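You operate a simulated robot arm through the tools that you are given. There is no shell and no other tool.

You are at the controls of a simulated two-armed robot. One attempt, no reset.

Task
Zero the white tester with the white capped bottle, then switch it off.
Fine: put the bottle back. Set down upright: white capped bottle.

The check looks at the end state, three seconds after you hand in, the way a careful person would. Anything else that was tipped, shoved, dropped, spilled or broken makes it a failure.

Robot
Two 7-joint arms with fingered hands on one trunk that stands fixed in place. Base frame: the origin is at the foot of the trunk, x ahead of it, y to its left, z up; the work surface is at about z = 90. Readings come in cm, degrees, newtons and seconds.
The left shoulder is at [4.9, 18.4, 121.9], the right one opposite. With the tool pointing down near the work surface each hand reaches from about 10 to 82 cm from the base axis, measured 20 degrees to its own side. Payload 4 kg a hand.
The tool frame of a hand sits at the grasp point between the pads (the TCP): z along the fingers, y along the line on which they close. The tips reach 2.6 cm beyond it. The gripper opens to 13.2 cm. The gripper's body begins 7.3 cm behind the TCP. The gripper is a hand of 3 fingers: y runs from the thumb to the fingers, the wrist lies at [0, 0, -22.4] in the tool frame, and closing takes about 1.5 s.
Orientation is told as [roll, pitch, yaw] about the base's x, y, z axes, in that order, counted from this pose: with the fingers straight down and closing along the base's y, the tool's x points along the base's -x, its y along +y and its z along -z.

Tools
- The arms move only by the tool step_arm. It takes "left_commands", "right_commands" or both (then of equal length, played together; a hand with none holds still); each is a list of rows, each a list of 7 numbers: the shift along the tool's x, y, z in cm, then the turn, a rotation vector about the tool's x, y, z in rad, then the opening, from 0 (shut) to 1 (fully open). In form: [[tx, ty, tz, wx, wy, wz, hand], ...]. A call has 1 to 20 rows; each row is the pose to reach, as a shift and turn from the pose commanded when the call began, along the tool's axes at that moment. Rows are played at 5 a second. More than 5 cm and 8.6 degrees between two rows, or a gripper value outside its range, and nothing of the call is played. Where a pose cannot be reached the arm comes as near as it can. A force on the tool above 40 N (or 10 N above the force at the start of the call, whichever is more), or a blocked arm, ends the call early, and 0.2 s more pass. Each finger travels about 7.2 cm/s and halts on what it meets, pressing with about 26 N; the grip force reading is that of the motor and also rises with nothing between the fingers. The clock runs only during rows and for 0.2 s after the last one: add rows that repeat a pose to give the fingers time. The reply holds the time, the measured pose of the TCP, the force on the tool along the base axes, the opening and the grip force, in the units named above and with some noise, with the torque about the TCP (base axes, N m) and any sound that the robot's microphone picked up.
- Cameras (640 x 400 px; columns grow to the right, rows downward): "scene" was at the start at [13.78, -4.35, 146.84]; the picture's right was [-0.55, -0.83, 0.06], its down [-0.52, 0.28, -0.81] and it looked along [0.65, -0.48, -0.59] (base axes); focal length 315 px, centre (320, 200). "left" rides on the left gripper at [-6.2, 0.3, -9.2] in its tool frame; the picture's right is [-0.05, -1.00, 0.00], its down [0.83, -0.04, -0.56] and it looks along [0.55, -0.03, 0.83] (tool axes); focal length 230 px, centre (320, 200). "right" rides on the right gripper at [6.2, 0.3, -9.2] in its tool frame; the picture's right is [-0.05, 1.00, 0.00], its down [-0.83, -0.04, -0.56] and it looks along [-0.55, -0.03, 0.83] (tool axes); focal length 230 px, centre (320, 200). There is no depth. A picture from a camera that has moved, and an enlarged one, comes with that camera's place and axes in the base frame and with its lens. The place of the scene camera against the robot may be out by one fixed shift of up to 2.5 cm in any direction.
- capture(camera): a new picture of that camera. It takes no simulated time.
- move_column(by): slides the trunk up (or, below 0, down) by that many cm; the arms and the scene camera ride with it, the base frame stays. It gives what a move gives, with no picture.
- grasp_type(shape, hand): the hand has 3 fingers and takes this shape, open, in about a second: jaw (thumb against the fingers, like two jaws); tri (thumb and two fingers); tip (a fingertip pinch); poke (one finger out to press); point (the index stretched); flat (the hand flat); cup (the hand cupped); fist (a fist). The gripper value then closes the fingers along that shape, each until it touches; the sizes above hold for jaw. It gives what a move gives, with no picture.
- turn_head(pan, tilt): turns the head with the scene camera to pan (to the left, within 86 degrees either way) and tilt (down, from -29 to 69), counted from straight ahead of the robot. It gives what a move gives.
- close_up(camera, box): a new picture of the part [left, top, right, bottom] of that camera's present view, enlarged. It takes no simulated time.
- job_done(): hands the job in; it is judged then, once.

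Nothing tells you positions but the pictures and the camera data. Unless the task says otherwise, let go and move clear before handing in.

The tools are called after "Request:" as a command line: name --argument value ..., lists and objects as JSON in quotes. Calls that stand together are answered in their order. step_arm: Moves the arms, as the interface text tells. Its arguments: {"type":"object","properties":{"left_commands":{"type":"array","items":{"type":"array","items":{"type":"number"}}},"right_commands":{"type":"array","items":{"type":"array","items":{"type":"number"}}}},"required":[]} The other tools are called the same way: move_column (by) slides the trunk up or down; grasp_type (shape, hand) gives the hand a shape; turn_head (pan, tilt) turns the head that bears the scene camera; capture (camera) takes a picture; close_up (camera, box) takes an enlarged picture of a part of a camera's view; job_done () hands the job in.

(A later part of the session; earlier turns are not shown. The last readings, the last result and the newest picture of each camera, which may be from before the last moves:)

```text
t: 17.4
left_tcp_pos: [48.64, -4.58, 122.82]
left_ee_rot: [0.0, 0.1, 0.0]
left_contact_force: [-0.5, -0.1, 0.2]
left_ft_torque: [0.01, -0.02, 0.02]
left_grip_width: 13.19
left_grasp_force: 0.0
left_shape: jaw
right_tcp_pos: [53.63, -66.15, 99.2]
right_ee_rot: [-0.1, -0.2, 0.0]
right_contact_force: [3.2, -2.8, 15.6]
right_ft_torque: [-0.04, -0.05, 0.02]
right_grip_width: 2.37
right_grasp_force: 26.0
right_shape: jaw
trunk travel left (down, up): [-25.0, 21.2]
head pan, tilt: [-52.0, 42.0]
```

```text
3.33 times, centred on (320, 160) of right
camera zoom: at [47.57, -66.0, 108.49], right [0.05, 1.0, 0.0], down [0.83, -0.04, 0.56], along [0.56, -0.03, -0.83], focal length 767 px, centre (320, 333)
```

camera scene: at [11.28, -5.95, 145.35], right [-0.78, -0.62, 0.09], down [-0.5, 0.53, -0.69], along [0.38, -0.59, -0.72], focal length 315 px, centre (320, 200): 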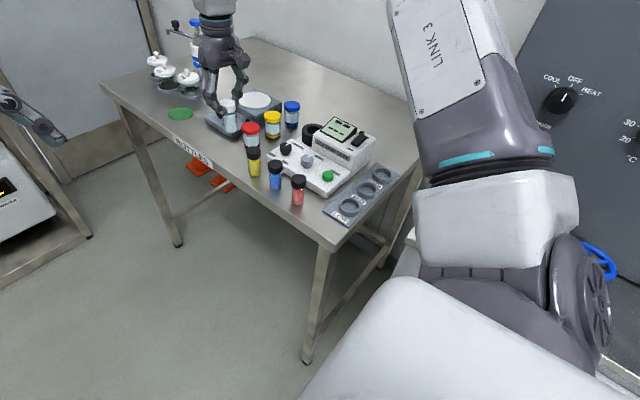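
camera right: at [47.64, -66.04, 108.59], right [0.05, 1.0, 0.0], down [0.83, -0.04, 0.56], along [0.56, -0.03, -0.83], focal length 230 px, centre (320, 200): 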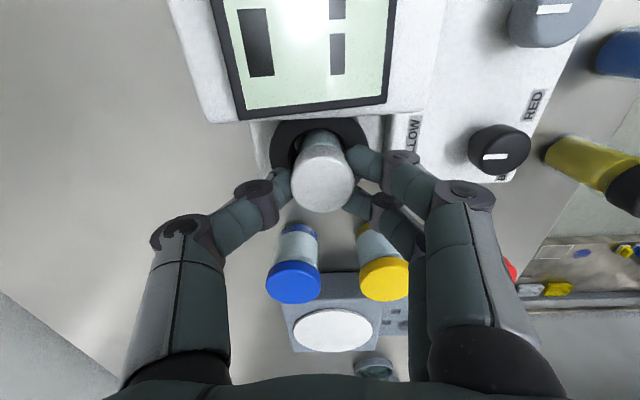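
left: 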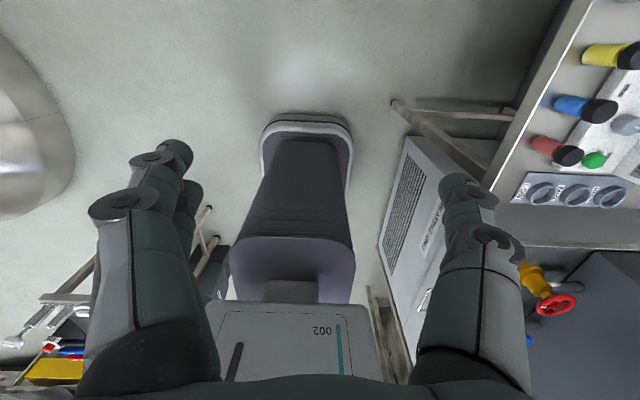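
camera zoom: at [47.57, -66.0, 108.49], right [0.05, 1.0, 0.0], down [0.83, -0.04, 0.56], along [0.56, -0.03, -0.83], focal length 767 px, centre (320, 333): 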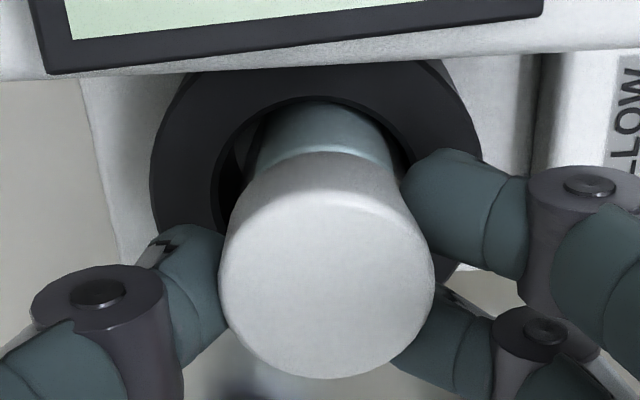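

The bottle is standing on the well's floor (force rising without motion). I'll ease the pressure, open the fingers and rise.

Request:
step_arm --right_commands '[[0, 0, -0.2, 0, 0, 0, 0.12], [0, 0, -0.2, 0, 0, 0, 0.17], [0, 0, -0.2, 0, 0, 0, 0.2], [0, 0, -0.2, 0, 0, 0, 0.25], [0, 0, -0.2, 0, 0, 0, 0.32], [0, 0, -0.2, 0, 0, 0, 0.4], [0, 0, -0.2, 0, 0, 0, 0.4], [0, 0, -1.2, 0, 0, 0, 0.4], [0, 0, -3.2, 0, 0, 0, 0.4], [0, 0, -6.2, 0, 0, 0, 0.4], [0, 0, -9.2, 0, 0, 0, 0.4], [0, 0, -9.2, 0, 0, 0, 0.4]]'

Request:
capture --camera "right"

Request:
close_up --camera "scene" --box '[270, 80, 410, 200]'

```text
t: 20.0
left_tcp_pos: [48.71, -4.77, 122.85]
left_ee_rot: [0.1, 0.0, 0.1]
left_contact_force: [0.5, 0.5, 0.0]
left_ft_torque: [0.03, 0.02, -0.03]
left_grip_width: 13.22
left_grasp_force: 0.1
left_shape: jaw
right_tcp_pos: [53.74, -66.32, 108.15]
right_ee_rot: [0.1, 0.0, -0.2]
right_contact_force: [0.9, -0.7, -0.1]
right_ft_torque: [-0.01, -0.04, -0.03]
right_grip_width: 5.23
right_grasp_force: 0.0
right_shape: jaw
trunk travel left (down, up): [-25.0, 21.2]
head pan, tilt: [-52.0, 42.0]
```

```text
taken
camera right: at [47.6, -66.19, 117.48], right [0.05, 1.0, 0.0], down [0.83, -0.04, 0.55], along [0.55, -0.03, -0.83], focal length 230 px, centre (320, 200)
```

right: 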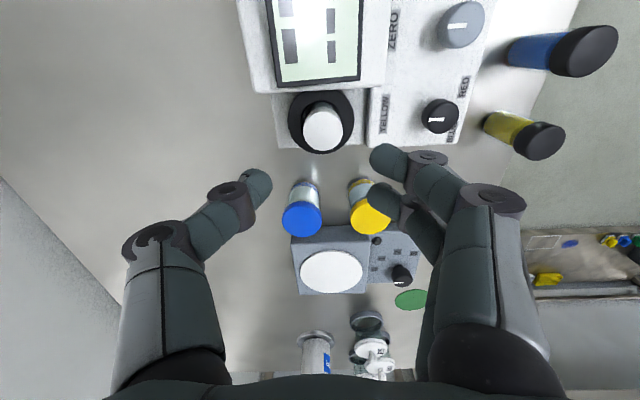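

```text
3.33 times, centred on (340, 140) of scene
camera zoom: at [11.28, -5.98, 145.35], right [-0.78, -0.62, 0.09], down [-0.5, 0.53, -0.69], along [0.38, -0.59, -0.72], focal length 1049 px, centre (253, 400)
```

zoom: 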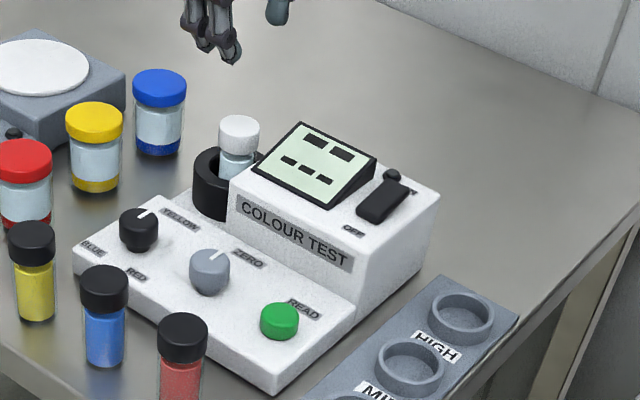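

Request:
close_up --camera "scene" --box '[315, 115, 390, 185]'

Request:
close_up --camera "scene" --box '[300, 100, 360, 150]'

Request:
close_up --camera "right" --box '[270, 70, 380, 170]'

```text
5.71 times, centred on (352, 150) of scene
camera zoom: at [11.28, -5.98, 145.35], right [-0.78, -0.62, 0.09], down [-0.5, 0.53, -0.69], along [0.38, -0.59, -0.72], focal length 1798 px, centre (134, 486)
```

zoom: 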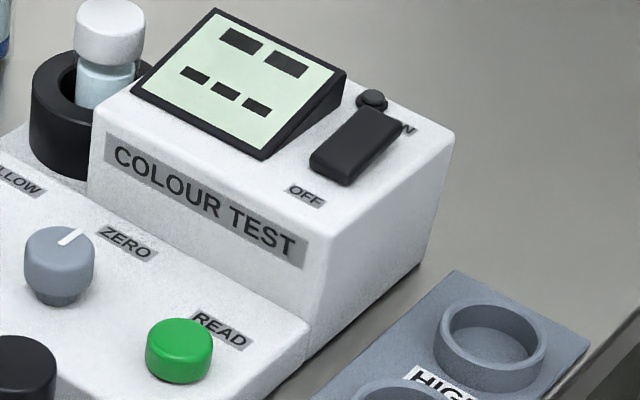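

```text
8.00 times, centred on (330, 125) of scene
camera zoom: at [11.28, -5.98, 145.35], right [-0.78, -0.62, 0.09], down [-0.5, 0.53, -0.69], along [0.38, -0.59, -0.72], focal length 2517 px, centre (240, 800)
```

zoom: 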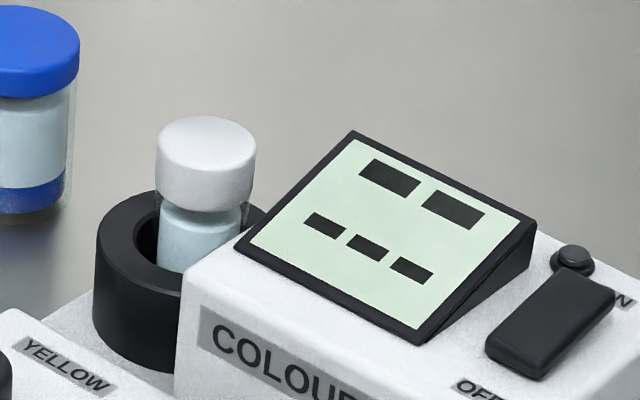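

```text
4.00 times, centred on (325, 120) of right
camera zoom: at [47.6, -66.19, 117.48], right [0.05, 1.0, 0.0], down [0.83, -0.04, 0.55], along [0.55, -0.03, -0.83], focal length 920 px, centre (300, 520)
```

zoom: 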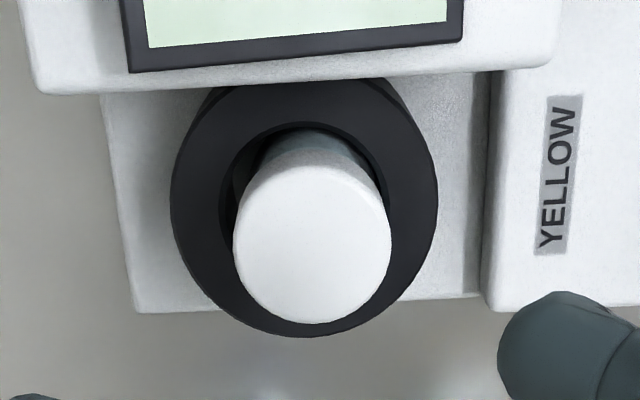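

The white bottle stands upright in the well; the display still shows dashes and the rocker's ON end is pressed in. Next I'll move above the READ button and shape the hand to poke.

Request:
step_arm --right_commands '[[0, 0, -2, 0, 0, 0, 0.4], [3.4, 2.8, -3.9, 0, 0, 0, 0.4], [6.8, 5.6, -3.9, 0, 0, 0, 0.4], [10.2, 8.5, -3.9, 0, 0, 0, 0.4], [13.6, 11.3, -3.9, 0, 0, 0, 0.4], [13.6, 11.3, -3.9, 0, 0, 0, 0.4]]'

Request:
grasp_type --shape "poke" --hand "right"

Request:
capture --camera "right"

Request:
capture --camera "scene"

```text
t: 21.4
left_tcp_pos: [48.7, -4.84, 122.68]
left_ee_rot: [0.0, 0.2, -0.1]
left_contact_force: [0.4, 0.4, -0.8]
left_ft_torque: [0.0, 0.03, 0.01]
left_grip_width: 13.18
left_grasp_force: 0.1
left_shape: jaw
right_tcp_pos: [40.42, -54.87, 112.07]
right_ee_rot: [-0.1, 0.0, -0.1]
right_contact_force: [0.0, -0.2, -0.3]
right_ft_torque: [0.03, -0.01, 0.0]
right_grip_width: 5.24
right_grasp_force: 0.1
right_shape: jaw
trunk travel left (down, up): [-25.0, 21.2]
head pan, tilt: [-52.0, 42.0]
```

```text
t: 22.3
left_tcp_pos: [48.66, -4.78, 122.82]
left_ee_rot: [0.0, 0.0, 0.0]
left_contact_force: [-0.3, -0.2, 0.3]
left_ft_torque: [0.06, 0.01, -0.01]
left_grip_width: 13.2
left_grasp_force: 0.0
left_shape: jaw
right_tcp_pos: [40.38, -54.9, 111.96]
right_ee_rot: [0.0, -0.1, -0.1]
right_contact_force: [-0.1, -0.3, -0.3]
right_ft_torque: [0.01, 0.01, 0.0]
right_grip_width: 0.0
right_grasp_force: 0.1
right_shape: poke
trunk travel left (down, up): [-25.0, 21.2]
head pan, tilt: [-52.0, 42.0]
```

```text
taken
camera right: at [34.2, -54.7, 121.34], right [0.05, 1.0, 0.0], down [0.83, -0.04, 0.56], along [0.55, -0.03, -0.83], focal length 230 px, centre (320, 200)
```

right: 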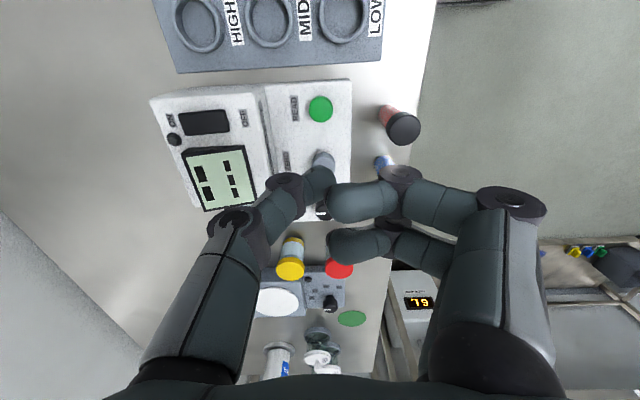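

```text
taken
camera scene: at [11.2, -5.91, 145.36], right [-0.78, -0.62, 0.09], down [-0.49, 0.53, -0.69], along [0.38, -0.59, -0.72], focal length 315 px, centre (320, 200)
```

scene: 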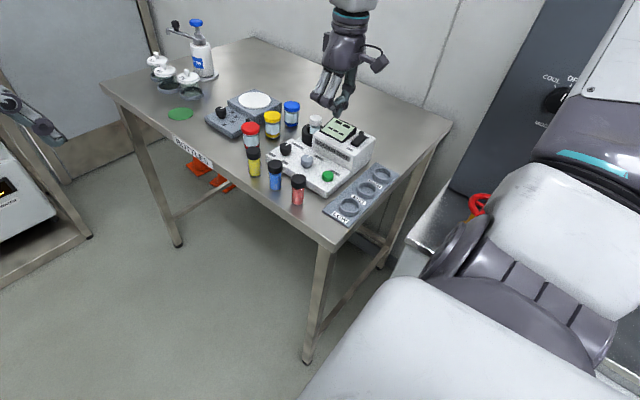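

Request:
close_up --camera "scene" --box '[290, 40, 410, 210]'

Request:
close_up --camera "right" --box '[260, 80, 420, 260]'

```text
2.35 times, centred on (350, 125) of scene
camera zoom: at [11.2, -5.91, 145.36], right [-0.78, -0.62, 0.09], down [-0.49, 0.53, -0.69], along [0.38, -0.59, -0.72], focal length 740 px, centre (249, 376)
```

zoom: 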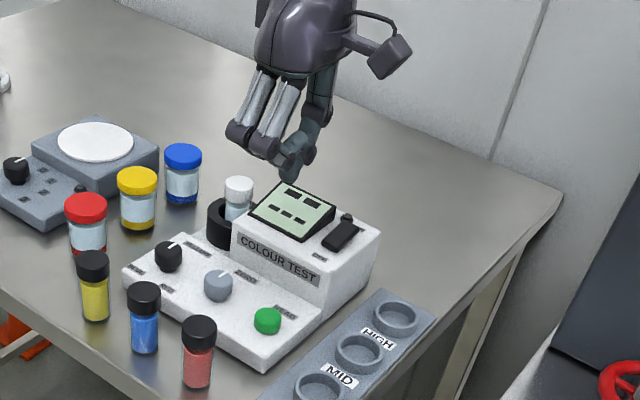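

```text
2.22 times, centred on (340, 170) of right
camera zoom: at [34.2, -54.7, 121.34], right [0.05, 1.0, 0.0], down [0.83, -0.04, 0.56], along [0.55, -0.03, -0.83], focal length 511 px, centre (276, 267)
```

zoom: 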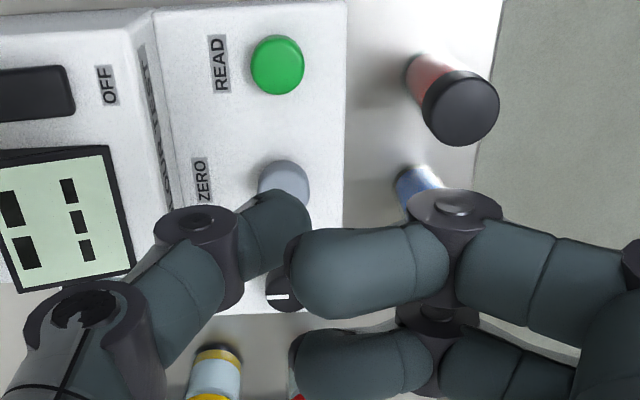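

The poking digit is the thumb, with its tip near the TCP axis about 2.4 cm below and 1 cm toward the robot. I'll lower it over READ at (40.2, -55) and check before touching.

Request:
step_arm --right_commands '[[-0.8, -0.1, 3, 0, 0, 0, 1], [-0.8, -0.1, 6, 0, 0, 0, 1], [-0.8, -0.1, 9, 0, 0, 0, 1], [-0.8, -0.1, 12, 0, 0, 0, 1], [-0.8, -0.1, 13, 0, 0, 0, 1], [-0.8, -0.1, 13, 0, 0, 0, 1]]'

Request:
capture --camera "right"

Request:
close_up --camera "scene" --box '[290, 90, 410, 200]'

```text
t: 23.7
left_tcp_pos: [48.75, -4.69, 122.8]
left_ee_rot: [0.0, 0.0, 0.1]
left_contact_force: [0.6, -0.1, 0.3]
left_ft_torque: [-0.01, -0.04, 0.0]
left_grip_width: 13.17
left_grasp_force: 0.1
left_shape: jaw
right_tcp_pos: [40.94, -54.83, 99.02]
right_ee_rot: [0.0, 0.0, -0.1]
right_contact_force: [0.7, -0.1, -0.6]
right_ft_torque: [0.0, 0.0, 0.0]
right_grip_width: 0.0
right_grasp_force: 0.0
right_shape: poke
trunk travel left (down, up): [-25.0, 21.2]
head pan, tilt: [-52.0, 42.0]
```

```text
taken
camera right: at [34.84, -54.7, 108.4], right [0.05, 1.0, 0.0], down [0.83, -0.04, 0.56], along [0.55, -0.03, -0.83], focal length 230 px, centre (320, 200)
```

right: 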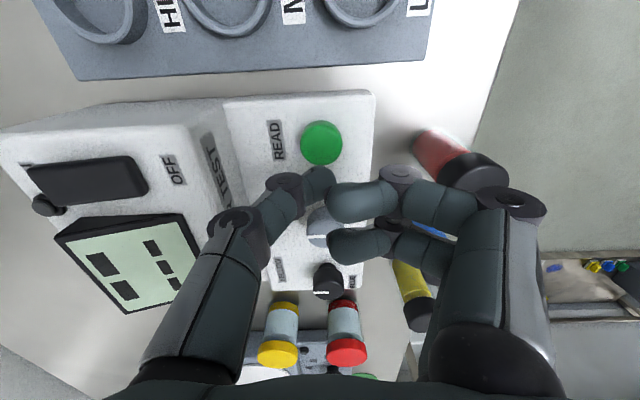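

```text
3.64 times, centred on (350, 145) of scene
camera zoom: at [11.23, -5.92, 145.36], right [-0.78, -0.62, 0.09], down [-0.5, 0.53, -0.69], along [0.38, -0.59, -0.72], focal length 1144 px, centre (211, 400)
```

zoom: 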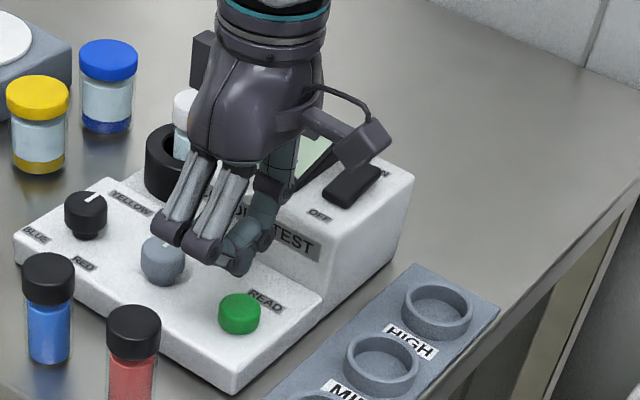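

Request:
close_up --camera "right" --box '[260, 110, 400, 230]'

Request:
close_up --camera "scene" --box '[330, 130, 380, 190]'

```text
3.33 times, centred on (330, 170) of right
camera zoom: at [34.84, -54.7, 108.4], right [0.05, 1.0, 0.0], down [0.83, -0.04, 0.56], along [0.55, -0.03, -0.83], focal length 767 px, centre (287, 300)
```

zoom: 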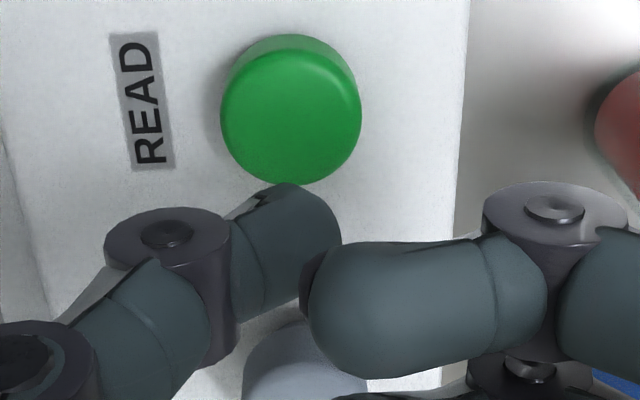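

```text
6.67 times, centred on (355, 160) of scene
camera zoom: at [11.23, -5.92, 145.36], right [-0.78, -0.62, 0.09], down [-0.5, 0.53, -0.69], along [0.38, -0.59, -0.72], focal length 2097 px, centre (87, 467)
```

zoom: 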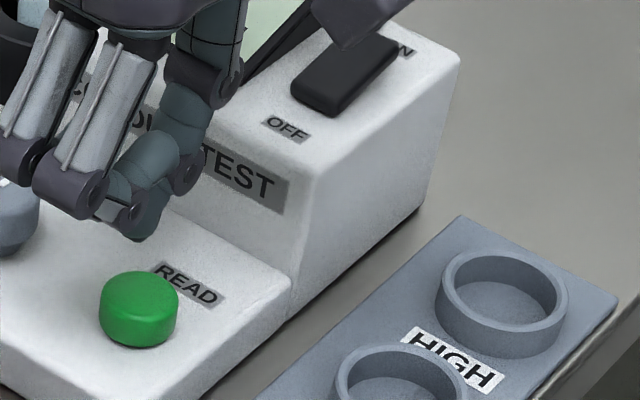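

Request:
step_arm --right_commands '[[0.55, 0, 0.5, 0, 0, 0, 1], [0.55, 0, 1.2, 0, 0, 0, 1], [0.55, 0, 1.7, 0, 0, 0, 1], [0.55, 0, 2.0, 0, 0, 0, 1], [0.55, 0, 2.2, 0, 0, 0, 1], [0.55, 0, 2.4, 0, 0, 0, 1], [0.55, 0, 2.6, 0, 0, 0, 1], [0.55, 0, 2.6, 0, 0, 0, 1]]'

Request:
close_up --camera "right" --box '[240, 90, 400, 230]'

Request:
close_up --camera "scene" --box '[330, 130, 380, 190]'

```text
t: 25.5
left_tcp_pos: [48.76, -4.72, 122.81]
left_ee_rot: [0.0, 0.0, 0.0]
left_contact_force: [0.0, 0.5, 0.4]
left_ft_torque: [0.0, -0.01, 0.01]
left_grip_width: 13.18
left_grasp_force: 0.2
left_shape: jaw
right_tcp_pos: [40.42, -54.86, 96.5]
right_ee_rot: [0.0, 0.0, -0.1]
right_contact_force: [-0.5, -0.1, 1.6]
right_ft_torque: [0.01, -0.03, 0.04]
right_grip_width: 0.0
right_grasp_force: 0.1
right_shape: poke
trunk travel left (down, up): [-25.0, 21.2]
head pan, tilt: [-52.0, 42.0]
heard: click
```

```text
2.86 times, centred on (320, 160) of right
camera zoom: at [34.31, -54.78, 105.8], right [0.05, 1.0, 0.0], down [0.83, -0.04, 0.56], along [0.55, -0.03, -0.83], focal length 657 px, centre (320, 314)
```

zoom: 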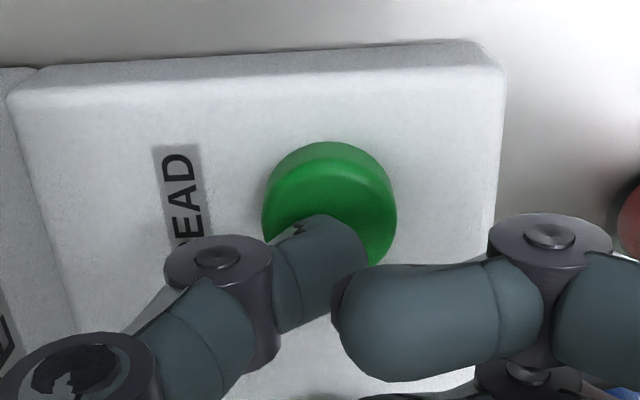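

```text
6.67 times, centred on (355, 160) of scene
camera zoom: at [11.21, -5.91, 145.36], right [-0.78, -0.62, 0.09], down [-0.5, 0.53, -0.69], along [0.38, -0.59, -0.72], focal length 2097 px, centre (87, 467)
```

zoom: 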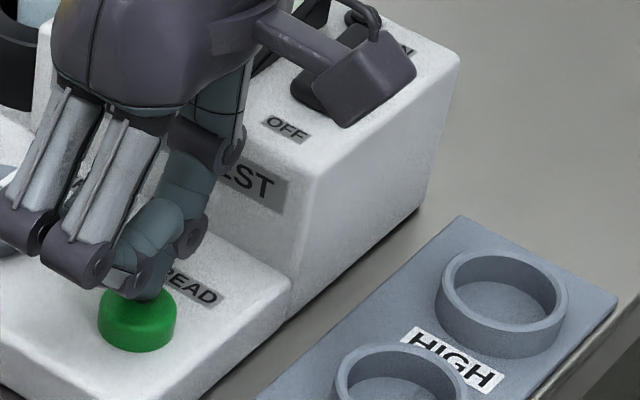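

A click was heard: READ went down. I'll look at the display while it is held.

Request:
capture --camera "right"

Request:
close_up --camera "right" --box '[0, 180, 230, 330]'

```text
taken
camera right: at [34.31, -54.78, 105.8], right [0.05, 1.0, 0.0], down [0.83, -0.04, 0.56], along [0.55, -0.03, -0.83], focal length 230 px, centre (320, 200)
```

right: 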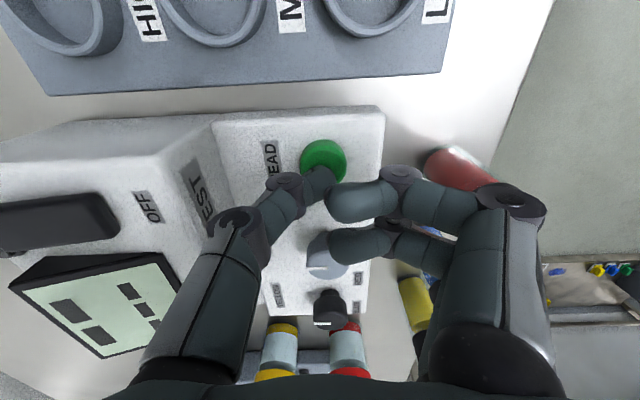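

```text
2.67 times, centred on (115, 255) of right
camera zoom: at [34.31, -54.78, 105.8], right [0.05, 1.0, 0.0], down [0.83, -0.04, 0.56], along [0.55, -0.03, -0.83], focal length 614 px, centre (867, 53)
```

zoom: 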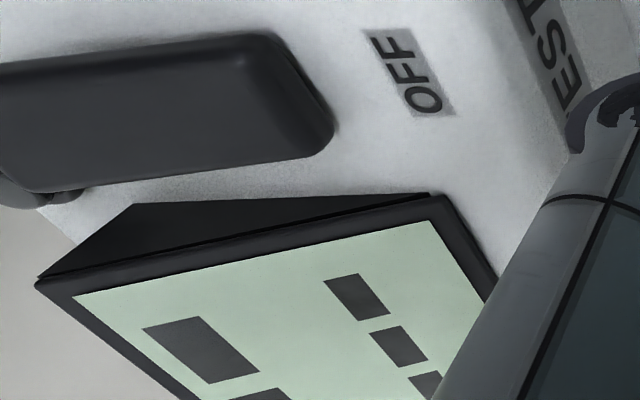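

Request:
step_arm --right_commands '[[0, 0, -0.5, 0, 0, 0, 1], [0, 0, -2, 0, 0, 0, 1], [0, 0, -5, 0, 0, 0, 1], [0, 0, -9, 0, 0, 0, 1], [0, 0, -13, 0, 0, 0, 1], [0, 0, -13, 0, 0, 0, 1], [0, 0, -13, 0, 0, 0, 1]]'

Request:
capture --camera "right"

Request:
close_up --camera "scene" --box '[300, 90, 400, 190]'

```text
t: 27.1
left_tcp_pos: [48.76, -4.75, 122.83]
left_ee_rot: [0.0, 0.0, 0.0]
left_contact_force: [0.2, -0.6, 0.4]
left_ft_torque: [-0.01, 0.03, -0.01]
left_grip_width: 13.2
left_grasp_force: 0.1
left_shape: jaw
right_tcp_pos: [40.25, -55.01, 109.61]
right_ee_rot: [0.1, 0.0, -0.1]
right_contact_force: [0.2, 0.2, 0.3]
right_ft_torque: [-0.01, 0.0, 0.0]
right_grip_width: 0.01
right_grasp_force: 0.0
right_shape: poke
trunk travel left (down, up): [-25.0, 21.2]
head pan, tilt: [-52.0, 42.0]
```

```text
taken
camera right: at [34.13, -54.85, 118.89], right [0.05, 1.0, 0.0], down [0.83, -0.04, 0.56], along [0.55, -0.03, -0.83], focal length 230 px, centre (320, 200)
```

right: 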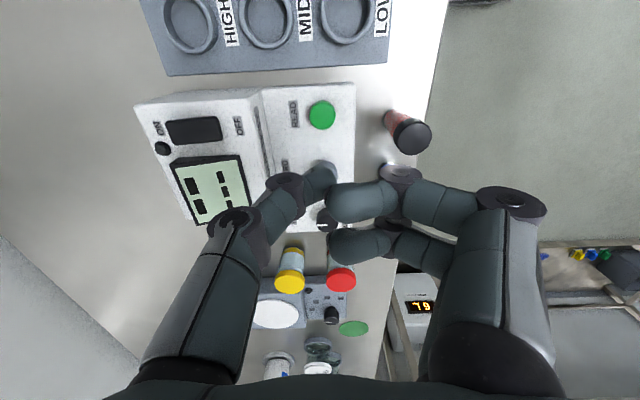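

```text
4.00 times, centred on (350, 140) of scene
camera zoom: at [11.23, -5.92, 145.36], right [-0.78, -0.62, 0.09], down [-0.5, 0.53, -0.69], along [0.38, -0.59, -0.72], focal length 1258 px, centre (200, 440)
```

zoom: 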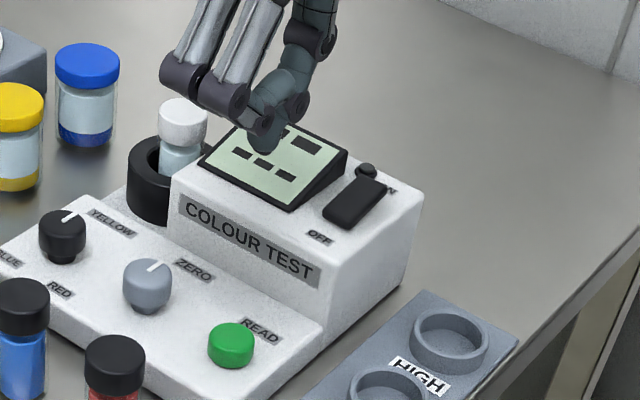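

The display still shows dashes. I'll move the hand clear and wait a few seconds in case the reading takes time.

Request:
step_arm --right_commands '[[0.5, 3, -1, 0, 0, 0, 1], [1, 5, -2, 0, 0, 0, 1], [1, 5, -2, 0, 0, 0, 1], [1, 5, -2, 0, 0, 0, 1], [1, 5, -2, 0, 0, 0, 1], [1, 5, -2, 0, 0, 0, 1], [1, 5, -2, 0, 0, 0, 1], [1, 5, -2, 0, 0, 0, 1], [1, 5, -2, 0, 0, 0, 1], [1, 5, -2, 0, 0, 0, 1]]'

Request:
capture --camera "right"

Request:
close_up --camera "scene" --box '[300, 90, 400, 190]'

```text
t: 29.3
left_tcp_pos: [48.62, -4.67, 122.84]
left_ee_rot: [-0.1, 0.0, 0.0]
left_contact_force: [0.1, -0.7, 0.9]
left_ft_torque: [0.03, -0.01, -0.04]
left_grip_width: 13.18
left_grasp_force: 0.0
left_shape: jaw
right_tcp_pos: [39.51, -49.99, 111.55]
right_ee_rot: [0.0, 0.0, -0.1]
right_contact_force: [1.3, -0.5, 0.4]
right_ft_torque: [-0.03, 0.02, 0.02]
right_grip_width: 0.02
right_grasp_force: 0.2
right_shape: poke
trunk travel left (down, up): [-25.0, 21.2]
head pan, tilt: [-52.0, 42.0]
```

```text
taken
camera right: at [33.28, -49.86, 120.8], right [0.05, 1.0, 0.0], down [0.83, -0.04, 0.56], along [0.55, -0.03, -0.83], focal length 230 px, centre (320, 200)
```

right: 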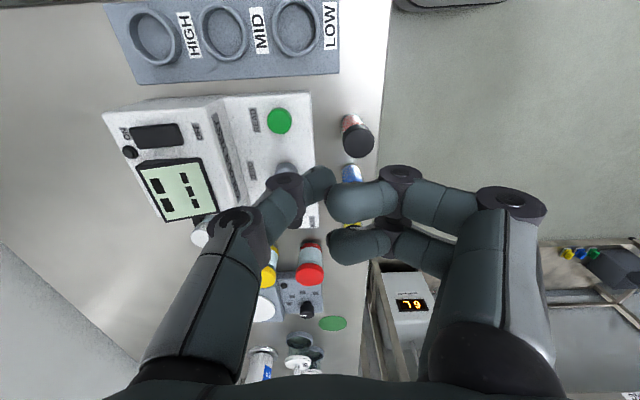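

```text
4.00 times, centred on (350, 140) of scene
camera zoom: at [11.23, -5.92, 145.36], right [-0.78, -0.62, 0.09], down [-0.5, 0.53, -0.69], along [0.38, -0.59, -0.72], focal length 1258 px, centre (200, 440)
```

zoom: 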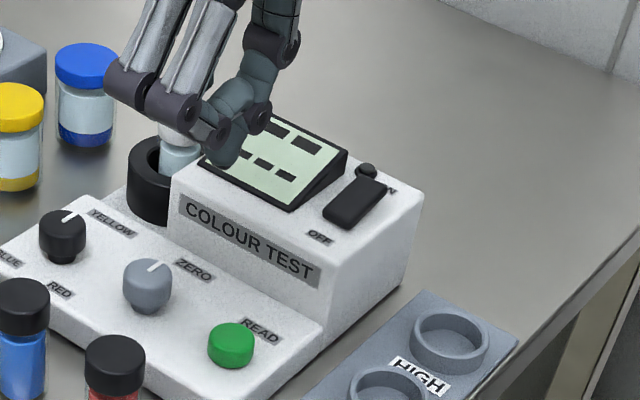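

Request:
close_up --camera "right" --box '[90, 90, 230, 230]'

Request:
close_up --camera "scene" --box '[370, 120, 410, 150]'

Request:
close_up --camera "right" --box '[220, 90, 330, 210]'

```text
2.86 times, centred on (160, 160) of right
camera zoom: at [33.28, -49.86, 120.8], right [0.05, 1.0, 0.0], down [0.83, -0.04, 0.56], along [0.55, -0.03, -0.83], focal length 657 px, centre (777, 314)
```

zoom: 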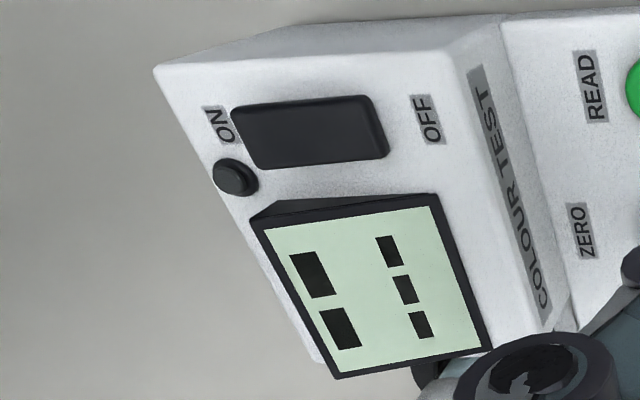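

```text
13.33 times, centred on (390, 135) of scene
camera zoom: at [11.23, -5.92, 145.36], right [-0.78, -0.62, 0.09], down [-0.5, 0.53, -0.69], along [0.38, -0.59, -0.72], focal length 4195 px, centre (-613, 1067)
```

zoom: 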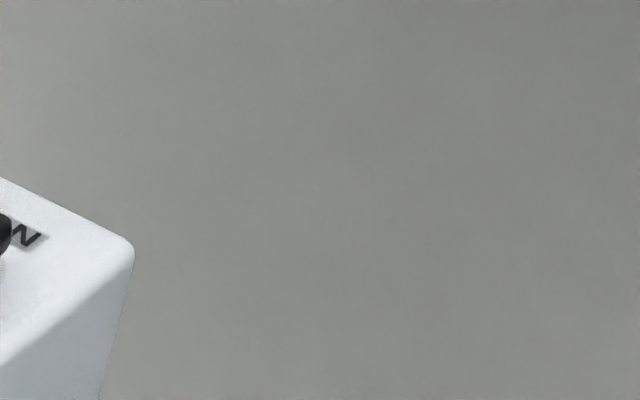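

```text
3.33 times, centred on (275, 150) of right
camera zoom: at [33.28, -49.86, 120.8], right [0.05, 1.0, 0.0], down [0.83, -0.04, 0.56], along [0.55, -0.03, -0.83], focal length 767 px, centre (470, 367)
```

zoom: 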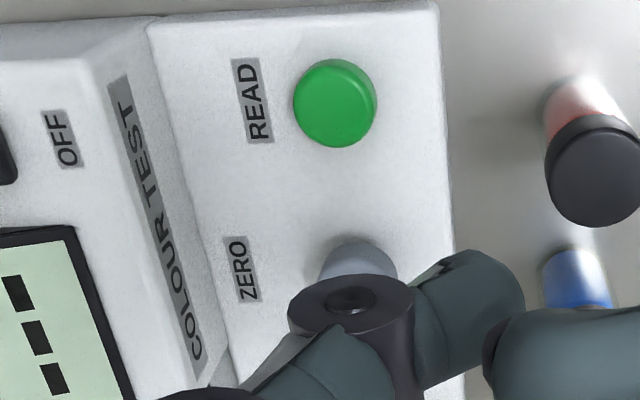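

Request:
close_up --camera "scene" --box '[360, 120, 400, 155]'

Request:
close_up --camera "scene" --box '[340, 110, 400, 160]'

```text
11.43 times, centred on (380, 138) of scene
camera zoom: at [11.23, -5.92, 145.36], right [-0.78, -0.62, 0.09], down [-0.5, 0.53, -0.69], along [0.38, -0.59, -0.72], focal length 3596 px, centre (-366, 914)
```

zoom: 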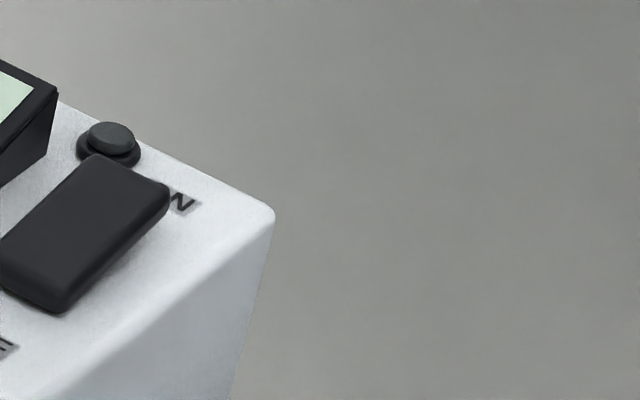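

```text
8.00 times, centred on (370, 135) of scene
camera zoom: at [11.23, -5.92, 145.36], right [-0.78, -0.62, 0.09], down [-0.5, 0.53, -0.69], along [0.38, -0.59, -0.72], focal length 2517 px, centre (-80, 720)
```

zoom: 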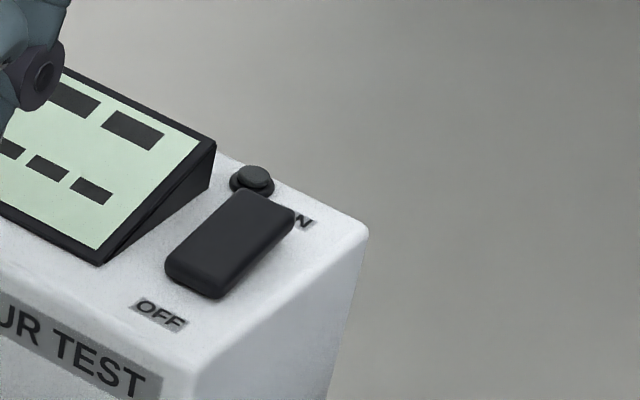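

The rocker's ON end is actually raised (about 1.3 cm higher than the OFF end) and its lamp is dark, so the tester is off and needs switching on first. I'll move above the ON end at about (39.5, -67.9).

Request:
step_arm --right_commands '[[0, -4.5, 0, 0, 0, 0, 1], [0, -9, 0, 0, 0, 0, 1], [0, -13.5, 0, 0, 0, 0, 1], [0, -17.9, 0, 0, 0, 0, 1], [0, -17.9, 3, 0, 0, 0, 1], [0, -17.9, 6, 0, 0, 0, 1], [0, -17.9, 7.5, 0, 0, 0, 1], [0, -17.9, 7.5, 0, 0, 0, 1]]'

Request:
capture --camera "right"

Request:
close_up --camera "scene" --box '[310, 80, 420, 180]'

```text
t: 31.1
left_tcp_pos: [48.66, -4.69, 122.86]
left_ee_rot: [0.0, -0.1, 0.0]
left_contact_force: [-0.1, 0.1, -0.4]
left_ft_torque: [0.01, -0.04, 0.0]
left_grip_width: 13.21
left_grasp_force: 0.1
left_shape: jaw
right_tcp_pos: [39.52, -67.87, 104.11]
right_ee_rot: [-0.1, 0.0, -0.2]
right_contact_force: [-0.3, -0.5, -0.1]
right_ft_torque: [0.02, 0.02, 0.03]
right_grip_width: 0.0
right_grasp_force: 0.1
right_shape: poke
trunk travel left (down, up): [-25.0, 21.2]
head pan, tilt: [-52.0, 42.0]
```

```text
taken
camera right: at [33.33, -67.72, 113.36], right [0.05, 1.0, 0.0], down [0.83, -0.04, 0.56], along [0.55, -0.03, -0.83], focal length 230 px, centre (320, 200)
```

right: 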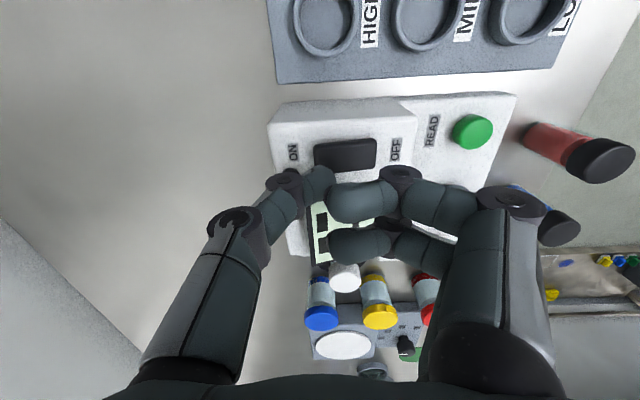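

```text
4.00 times, centred on (365, 130) of scene
camera zoom: at [11.21, -5.88, 145.36], right [-0.78, -0.62, 0.09], down [-0.5, 0.53, -0.69], along [0.38, -0.59, -0.72], focal length 1258 px, centre (140, 480)
```

zoom: 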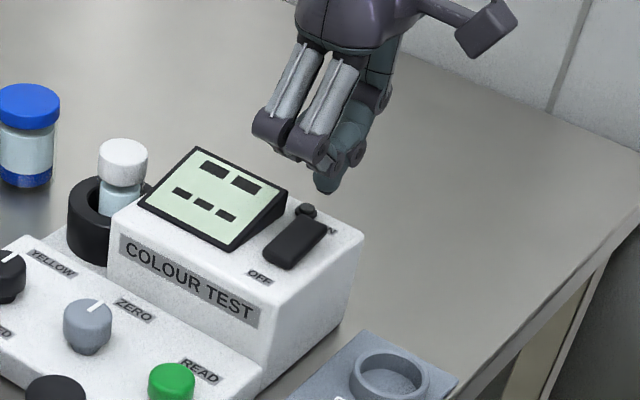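

Request:
step_arm --right_commands '[[0, 0.3, 0.8, 0, 0, 0, 1], [0, 0.3, 1.6, 0, 0, 0, 1], [0, 0.3, 2.2, 0, 0, 0, 1], [0, 0.3, 2.5, 0, 0, 0, 1], [0, 0.3, 2.7, 0, 0, 0, 1], [0, 0.3, 2.9, 0, 0, 0, 1], [0, 0.3, 3.1, 0, 0, 0, 1], [0, 0.3, 3.1, 0, 0, 0, 1]]'

Request:
close_up --camera "right" --box '[250, 90, 450, 230]'

Request:
close_up --camera "scene" --box '[330, 90, 420, 170]'

```text
t: 32.9
left_tcp_pos: [48.54, -4.66, 122.66]
left_ee_rot: [-0.1, -0.1, -0.1]
left_contact_force: [-0.2, 0.2, -0.5]
left_ft_torque: [-0.01, 0.0, -0.02]
left_grip_width: 13.19
left_grasp_force: 0.1
left_shape: jaw
right_tcp_pos: [39.37, -67.51, 101.17]
right_ee_rot: [-0.3, -0.3, -0.1]
right_contact_force: [0.8, -6.0, 20.2]
right_ft_torque: [-0.11, -0.02, -0.02]
right_grip_width: 0.0
right_grasp_force: 0.0
right_shape: poke
trunk travel left (down, up): [-25.0, 21.2]
head pan, tilt: [-52.0, 42.0]
```

```text
2.86 times, centred on (350, 160) of right
camera zoom: at [33.24, -67.38, 110.47], right [0.05, 1.0, 0.0], down [0.83, -0.04, 0.56], along [0.56, -0.03, -0.83], focal length 657 px, centre (234, 314)
```

zoom: 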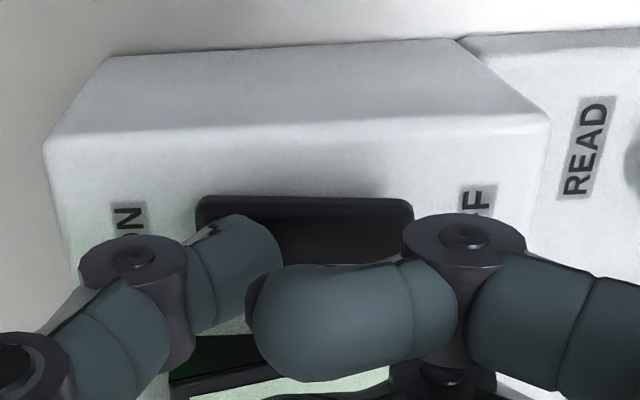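

```text
5.00 times, centred on (375, 130) of scene
camera zoom: at [11.1, -5.8, 145.4], right [-0.78, -0.62, 0.09], down [-0.49, 0.53, -0.69], along [0.38, -0.59, -0.72], focal length 1573 px, centre (45, 550)
```

zoom: 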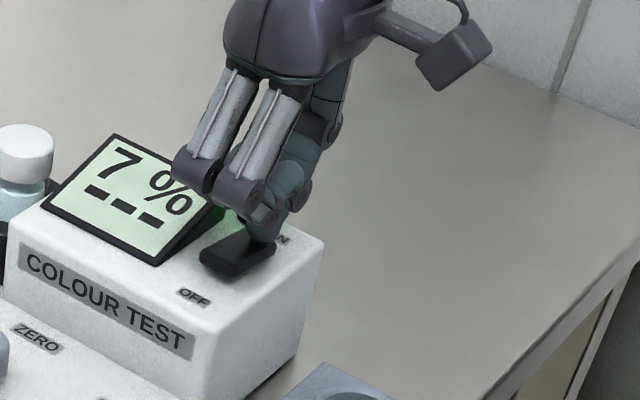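

The tester came on: display shows "7 %" and the lamp is green. Now I'll lift off and go to the ZERO knob with a jaw grip to turn the reading to 0.

Request:
step_arm --right_commands '[[0, 0, -0.5, 0, 0, 0, 1], [0, 0, -2.5, 0, 0, 0, 1], [0, 0, -6, 0, 0, 0, 1], [0, 0, -10, 0, 0, 0, 1], [0, 0, -10, 0, 0, 0, 1]]'

Request:
close_up --camera "scene" --box '[310, 90, 410, 180]'

Request:
capture --camera "right"

```text
t: 34.1
left_tcp_pos: [48.68, -4.71, 122.76]
left_ee_rot: [0.0, 0.1, 0.0]
left_contact_force: [0.6, -0.5, 0.9]
left_ft_torque: [0.03, 0.0, 0.03]
left_grip_width: 13.18
left_grasp_force: 0.1
left_shape: jaw
right_tcp_pos: [39.41, -67.65, 110.81]
right_ee_rot: [0.1, 0.0, -0.1]
right_contact_force: [-0.1, -0.1, -0.5]
right_ft_torque: [0.03, -0.02, -0.02]
right_grip_width: 0.03
right_grasp_force: 0.1
right_shape: poke
trunk travel left (down, up): [-25.0, 21.2]
head pan, tilt: [-52.0, 42.0]
```

```text
4.44 times, centred on (360, 135) of scene
camera zoom: at [11.25, -5.97, 145.35], right [-0.78, -0.62, 0.09], down [-0.5, 0.53, -0.69], along [0.38, -0.59, -0.72], focal length 1398 px, centre (142, 489)
```

zoom: 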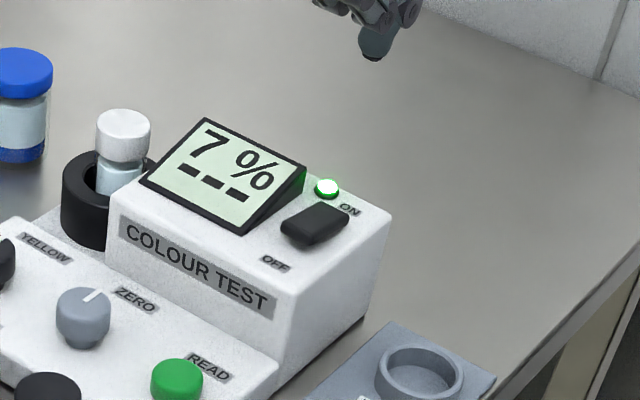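

```text
taken
camera right: at [33.27, -67.5, 120.12], right [0.05, 1.0, 0.0], down [0.83, -0.04, 0.55], along [0.55, -0.03, -0.83], focal length 230 px, centre (320, 200)
```

right: 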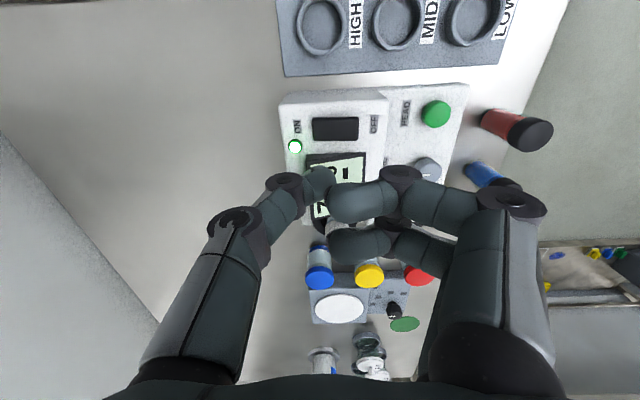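

Request:
grasp_type --shape "jaw" --hand "right"

Request:
step_arm --right_commands '[[-0.6, 1.1, 0, 0, 0, 0.14, 0.9], [-1.2, 2.2, 0, 0, 0, 0.28, 0.8], [-1.8, 3.3, 0, 0, 0, 0.42, 0.7], [-2.5, 4.4, 0, 0, 0, 0.56, 0.6], [-3.2, 5.5, 0, 0, 0, 0.7, 0.5], [-3.9, 6.7, 0, 0, 0, 0.84, 0.42], [-4.6, 8, 0, 0, 0, 0.98, 0.42], [-5.3, 9.3, 0, 0, 0, 1.12, 0.42], [-6, 10.6, 0, 0, 0, 1.26, 0.42], [-6.7, 11.8, 0, 0, 0, 1.4, 0.42], [-7.3, 12.75, 0, 0, 0, 1.5, 0.42], [-7.3, 12.75, 0, 0, 0, 1.57, 0.42], [-7.3, 12.75, 0, 0, 0, 1.57, 0.42]]'

Request:
capture --camera "right"

Request:
capture --camera "scene"

```text
t: 35.0
left_tcp_pos: [48.77, -4.72, 122.87]
left_ee_rot: [0.0, 0.0, 0.0]
left_contact_force: [-0.2, -0.7, 0.0]
left_ft_torque: [-0.05, 0.01, -0.02]
left_grip_width: 13.21
left_grasp_force: 0.0
left_shape: jaw
right_tcp_pos: [39.43, -67.54, 110.76]
right_ee_rot: [0.0, 0.0, -0.1]
right_contact_force: [0.0, -0.6, -0.2]
right_ft_torque: [-0.01, 0.03, 0.03]
right_grip_width: 13.21
right_grasp_force: 0.1
right_shape: jaw
trunk travel left (down, up): [-25.0, 21.2]
head pan, tilt: [-52.0, 42.0]
```

```text
t: 37.8
left_tcp_pos: [48.58, -4.82, 122.74]
left_ee_rot: [0.0, 0.0, 0.0]
left_contact_force: [0.1, 0.4, -0.8]
left_ft_torque: [-0.05, -0.02, 0.0]
left_grip_width: 13.18
left_grasp_force: 0.0
left_shape: jaw
right_tcp_pos: [46.72, -54.88, 110.96]
right_ee_rot: [0.0, 0.0, -90.2]
right_contact_force: [-0.1, 0.3, -0.6]
right_ft_torque: [-0.02, -0.01, 0.0]
right_grip_width: 5.59
right_grasp_force: 0.1
right_shape: jaw
trunk travel left (down, up): [-25.0, 21.2]
head pan, tilt: [-52.0, 42.0]
```

```text
taken
camera right: at [47.1, -48.85, 120.24], right [1.0, -0.05, 0.0], down [-0.04, -0.83, 0.56], along [-0.03, -0.55, -0.83], focal length 230 px, centre (320, 200)
```

right: 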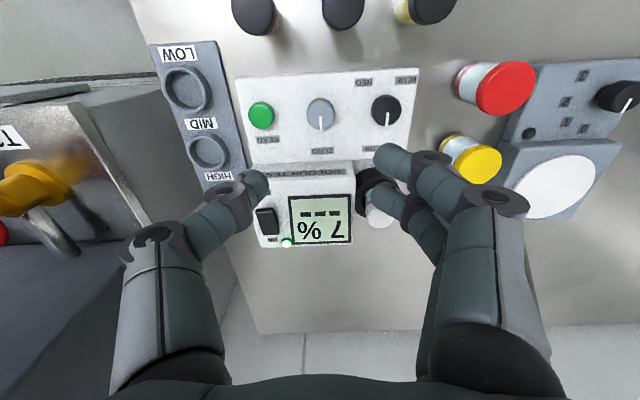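

```text
taken
camera scene: at [11.24, -5.92, 145.36], right [-0.78, -0.62, 0.09], down [-0.5, 0.53, -0.69], along [0.38, -0.59, -0.72], focal length 315 px, centre (320, 200)
```

scene: 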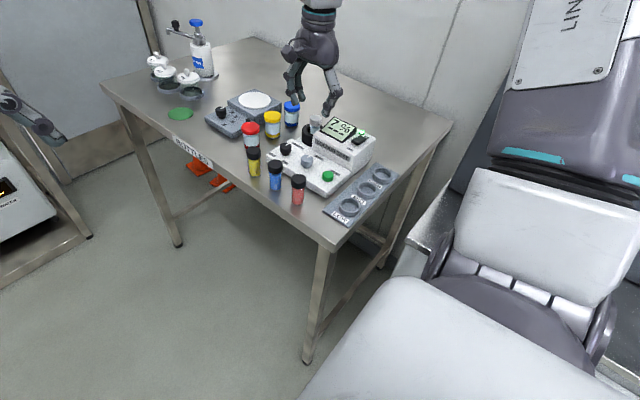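

The display is visible from this hand orientation ("7 %", upside down in the picture), and the ZERO knob lies straight below the hand. I'll descend to just above the knob.

Request:
step_arm --right_commands '[[0, 0, 3, 0, 0, 0, 0.42], [0, 0, 6, 0, 0, 0, 0.42], [0, 0, 9, 0, 0, 0, 0.42], [0, 0, 12, 0, 0, 0, 0.42], [0, 0, 12, 0, 0, 0, 0.42]]'

Request:
capture --camera "right"

Request:
close_up --camera "scene" --box '[270, 100, 380, 200]'

```text
t: 39.0
left_tcp_pos: [48.59, -4.74, 122.7]
left_ee_rot: [0.0, -0.1, -0.1]
left_contact_force: [-0.4, -0.6, 0.7]
left_ft_torque: [0.0, 0.02, 0.04]
left_grip_width: 13.19
left_grasp_force: 0.0
left_shape: jaw
right_tcp_pos: [46.69, -54.65, 98.91]
right_ee_rot: [0.0, -0.1, -90.0]
right_contact_force: [0.1, 0.0, -0.9]
right_ft_torque: [0.0, -0.02, -0.01]
right_grip_width: 5.56
right_grasp_force: 0.1
right_shape: jaw
trunk travel left (down, up): [-25.0, 21.2]
head pan, tilt: [-52.0, 42.0]
```

```text
taken
camera right: at [46.96, -48.78, 108.19], right [1.0, -0.05, 0.0], down [-0.04, -0.83, 0.56], along [-0.03, -0.55, -0.83], focal length 230 px, centre (320, 200)
```

right: 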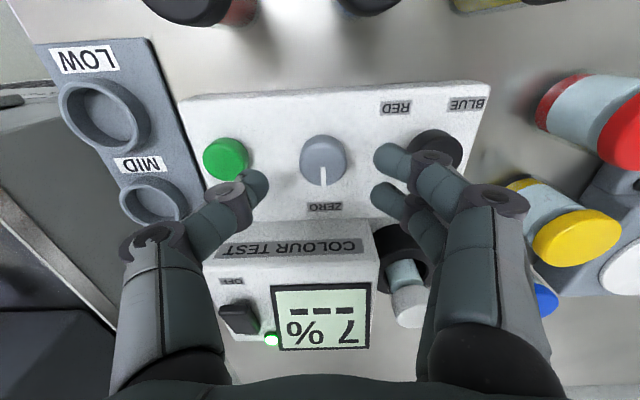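

```text
4.00 times, centred on (325, 150) of scene
camera zoom: at [11.18, -5.89, 145.37], right [-0.78, -0.62, 0.09], down [-0.49, 0.53, -0.69], along [0.38, -0.59, -0.72], focal length 1258 px, centre (300, 400)
```

zoom: 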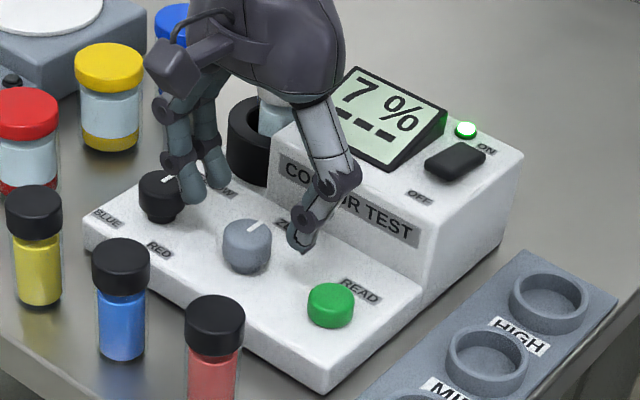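

Request:
step_arm --right_commands '[[0.1, 0.15, 0.8, 0, 0, 0, 0.36], [0.1, 0.15, 1.6, 0, 0, 0, 0.34], [0.1, 0.15, 2.4, 0, 0, 0, 0.34], [0.1, 0.15, 2.8, 0, 0, 0, 0.34], [0.1, 0.15, 2.8, 0, 0, 0, 0.34]]'

Request:
capture --camera "right"

Request:
close_up --camera "scene" --box '[280, 130, 360, 190]'

```text
t: 40.2
left_tcp_pos: [48.74, -4.64, 122.78]
left_ee_rot: [-0.2, 0.0, 0.0]
left_contact_force: [0.4, -0.4, -0.4]
left_ft_torque: [0.01, 0.0, -0.03]
left_grip_width: 13.19
left_grasp_force: 0.0
left_shape: jaw
right_tcp_pos: [46.75, -54.63, 95.95]
right_ee_rot: [0.0, 0.0, -90.1]
right_contact_force: [-0.5, -0.6, -0.1]
right_ft_torque: [0.0, -0.02, 0.0]
right_grip_width: 4.55
right_grasp_force: 0.0
right_shape: jaw
trunk travel left (down, up): [-25.0, 21.2]
head pan, tilt: [-52.0, 42.0]
```

```text
taken
camera right: at [47.12, -48.72, 105.32], right [1.0, -0.05, 0.0], down [-0.04, -0.83, 0.56], along [-0.03, -0.55, -0.83], focal length 230 px, centre (320, 200)
```

right: 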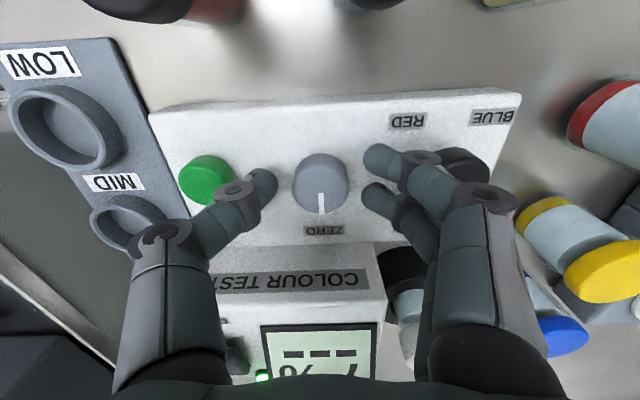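

```text
6.67 times, centred on (320, 160) of scene
camera zoom: at [11.22, -5.92, 145.36], right [-0.78, -0.62, 0.09], down [-0.5, 0.53, -0.69], along [0.38, -0.59, -0.72], focal length 2097 px, centre (320, 467)
```

zoom: 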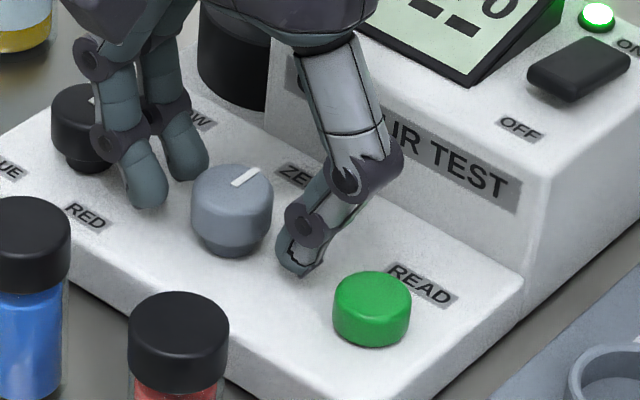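

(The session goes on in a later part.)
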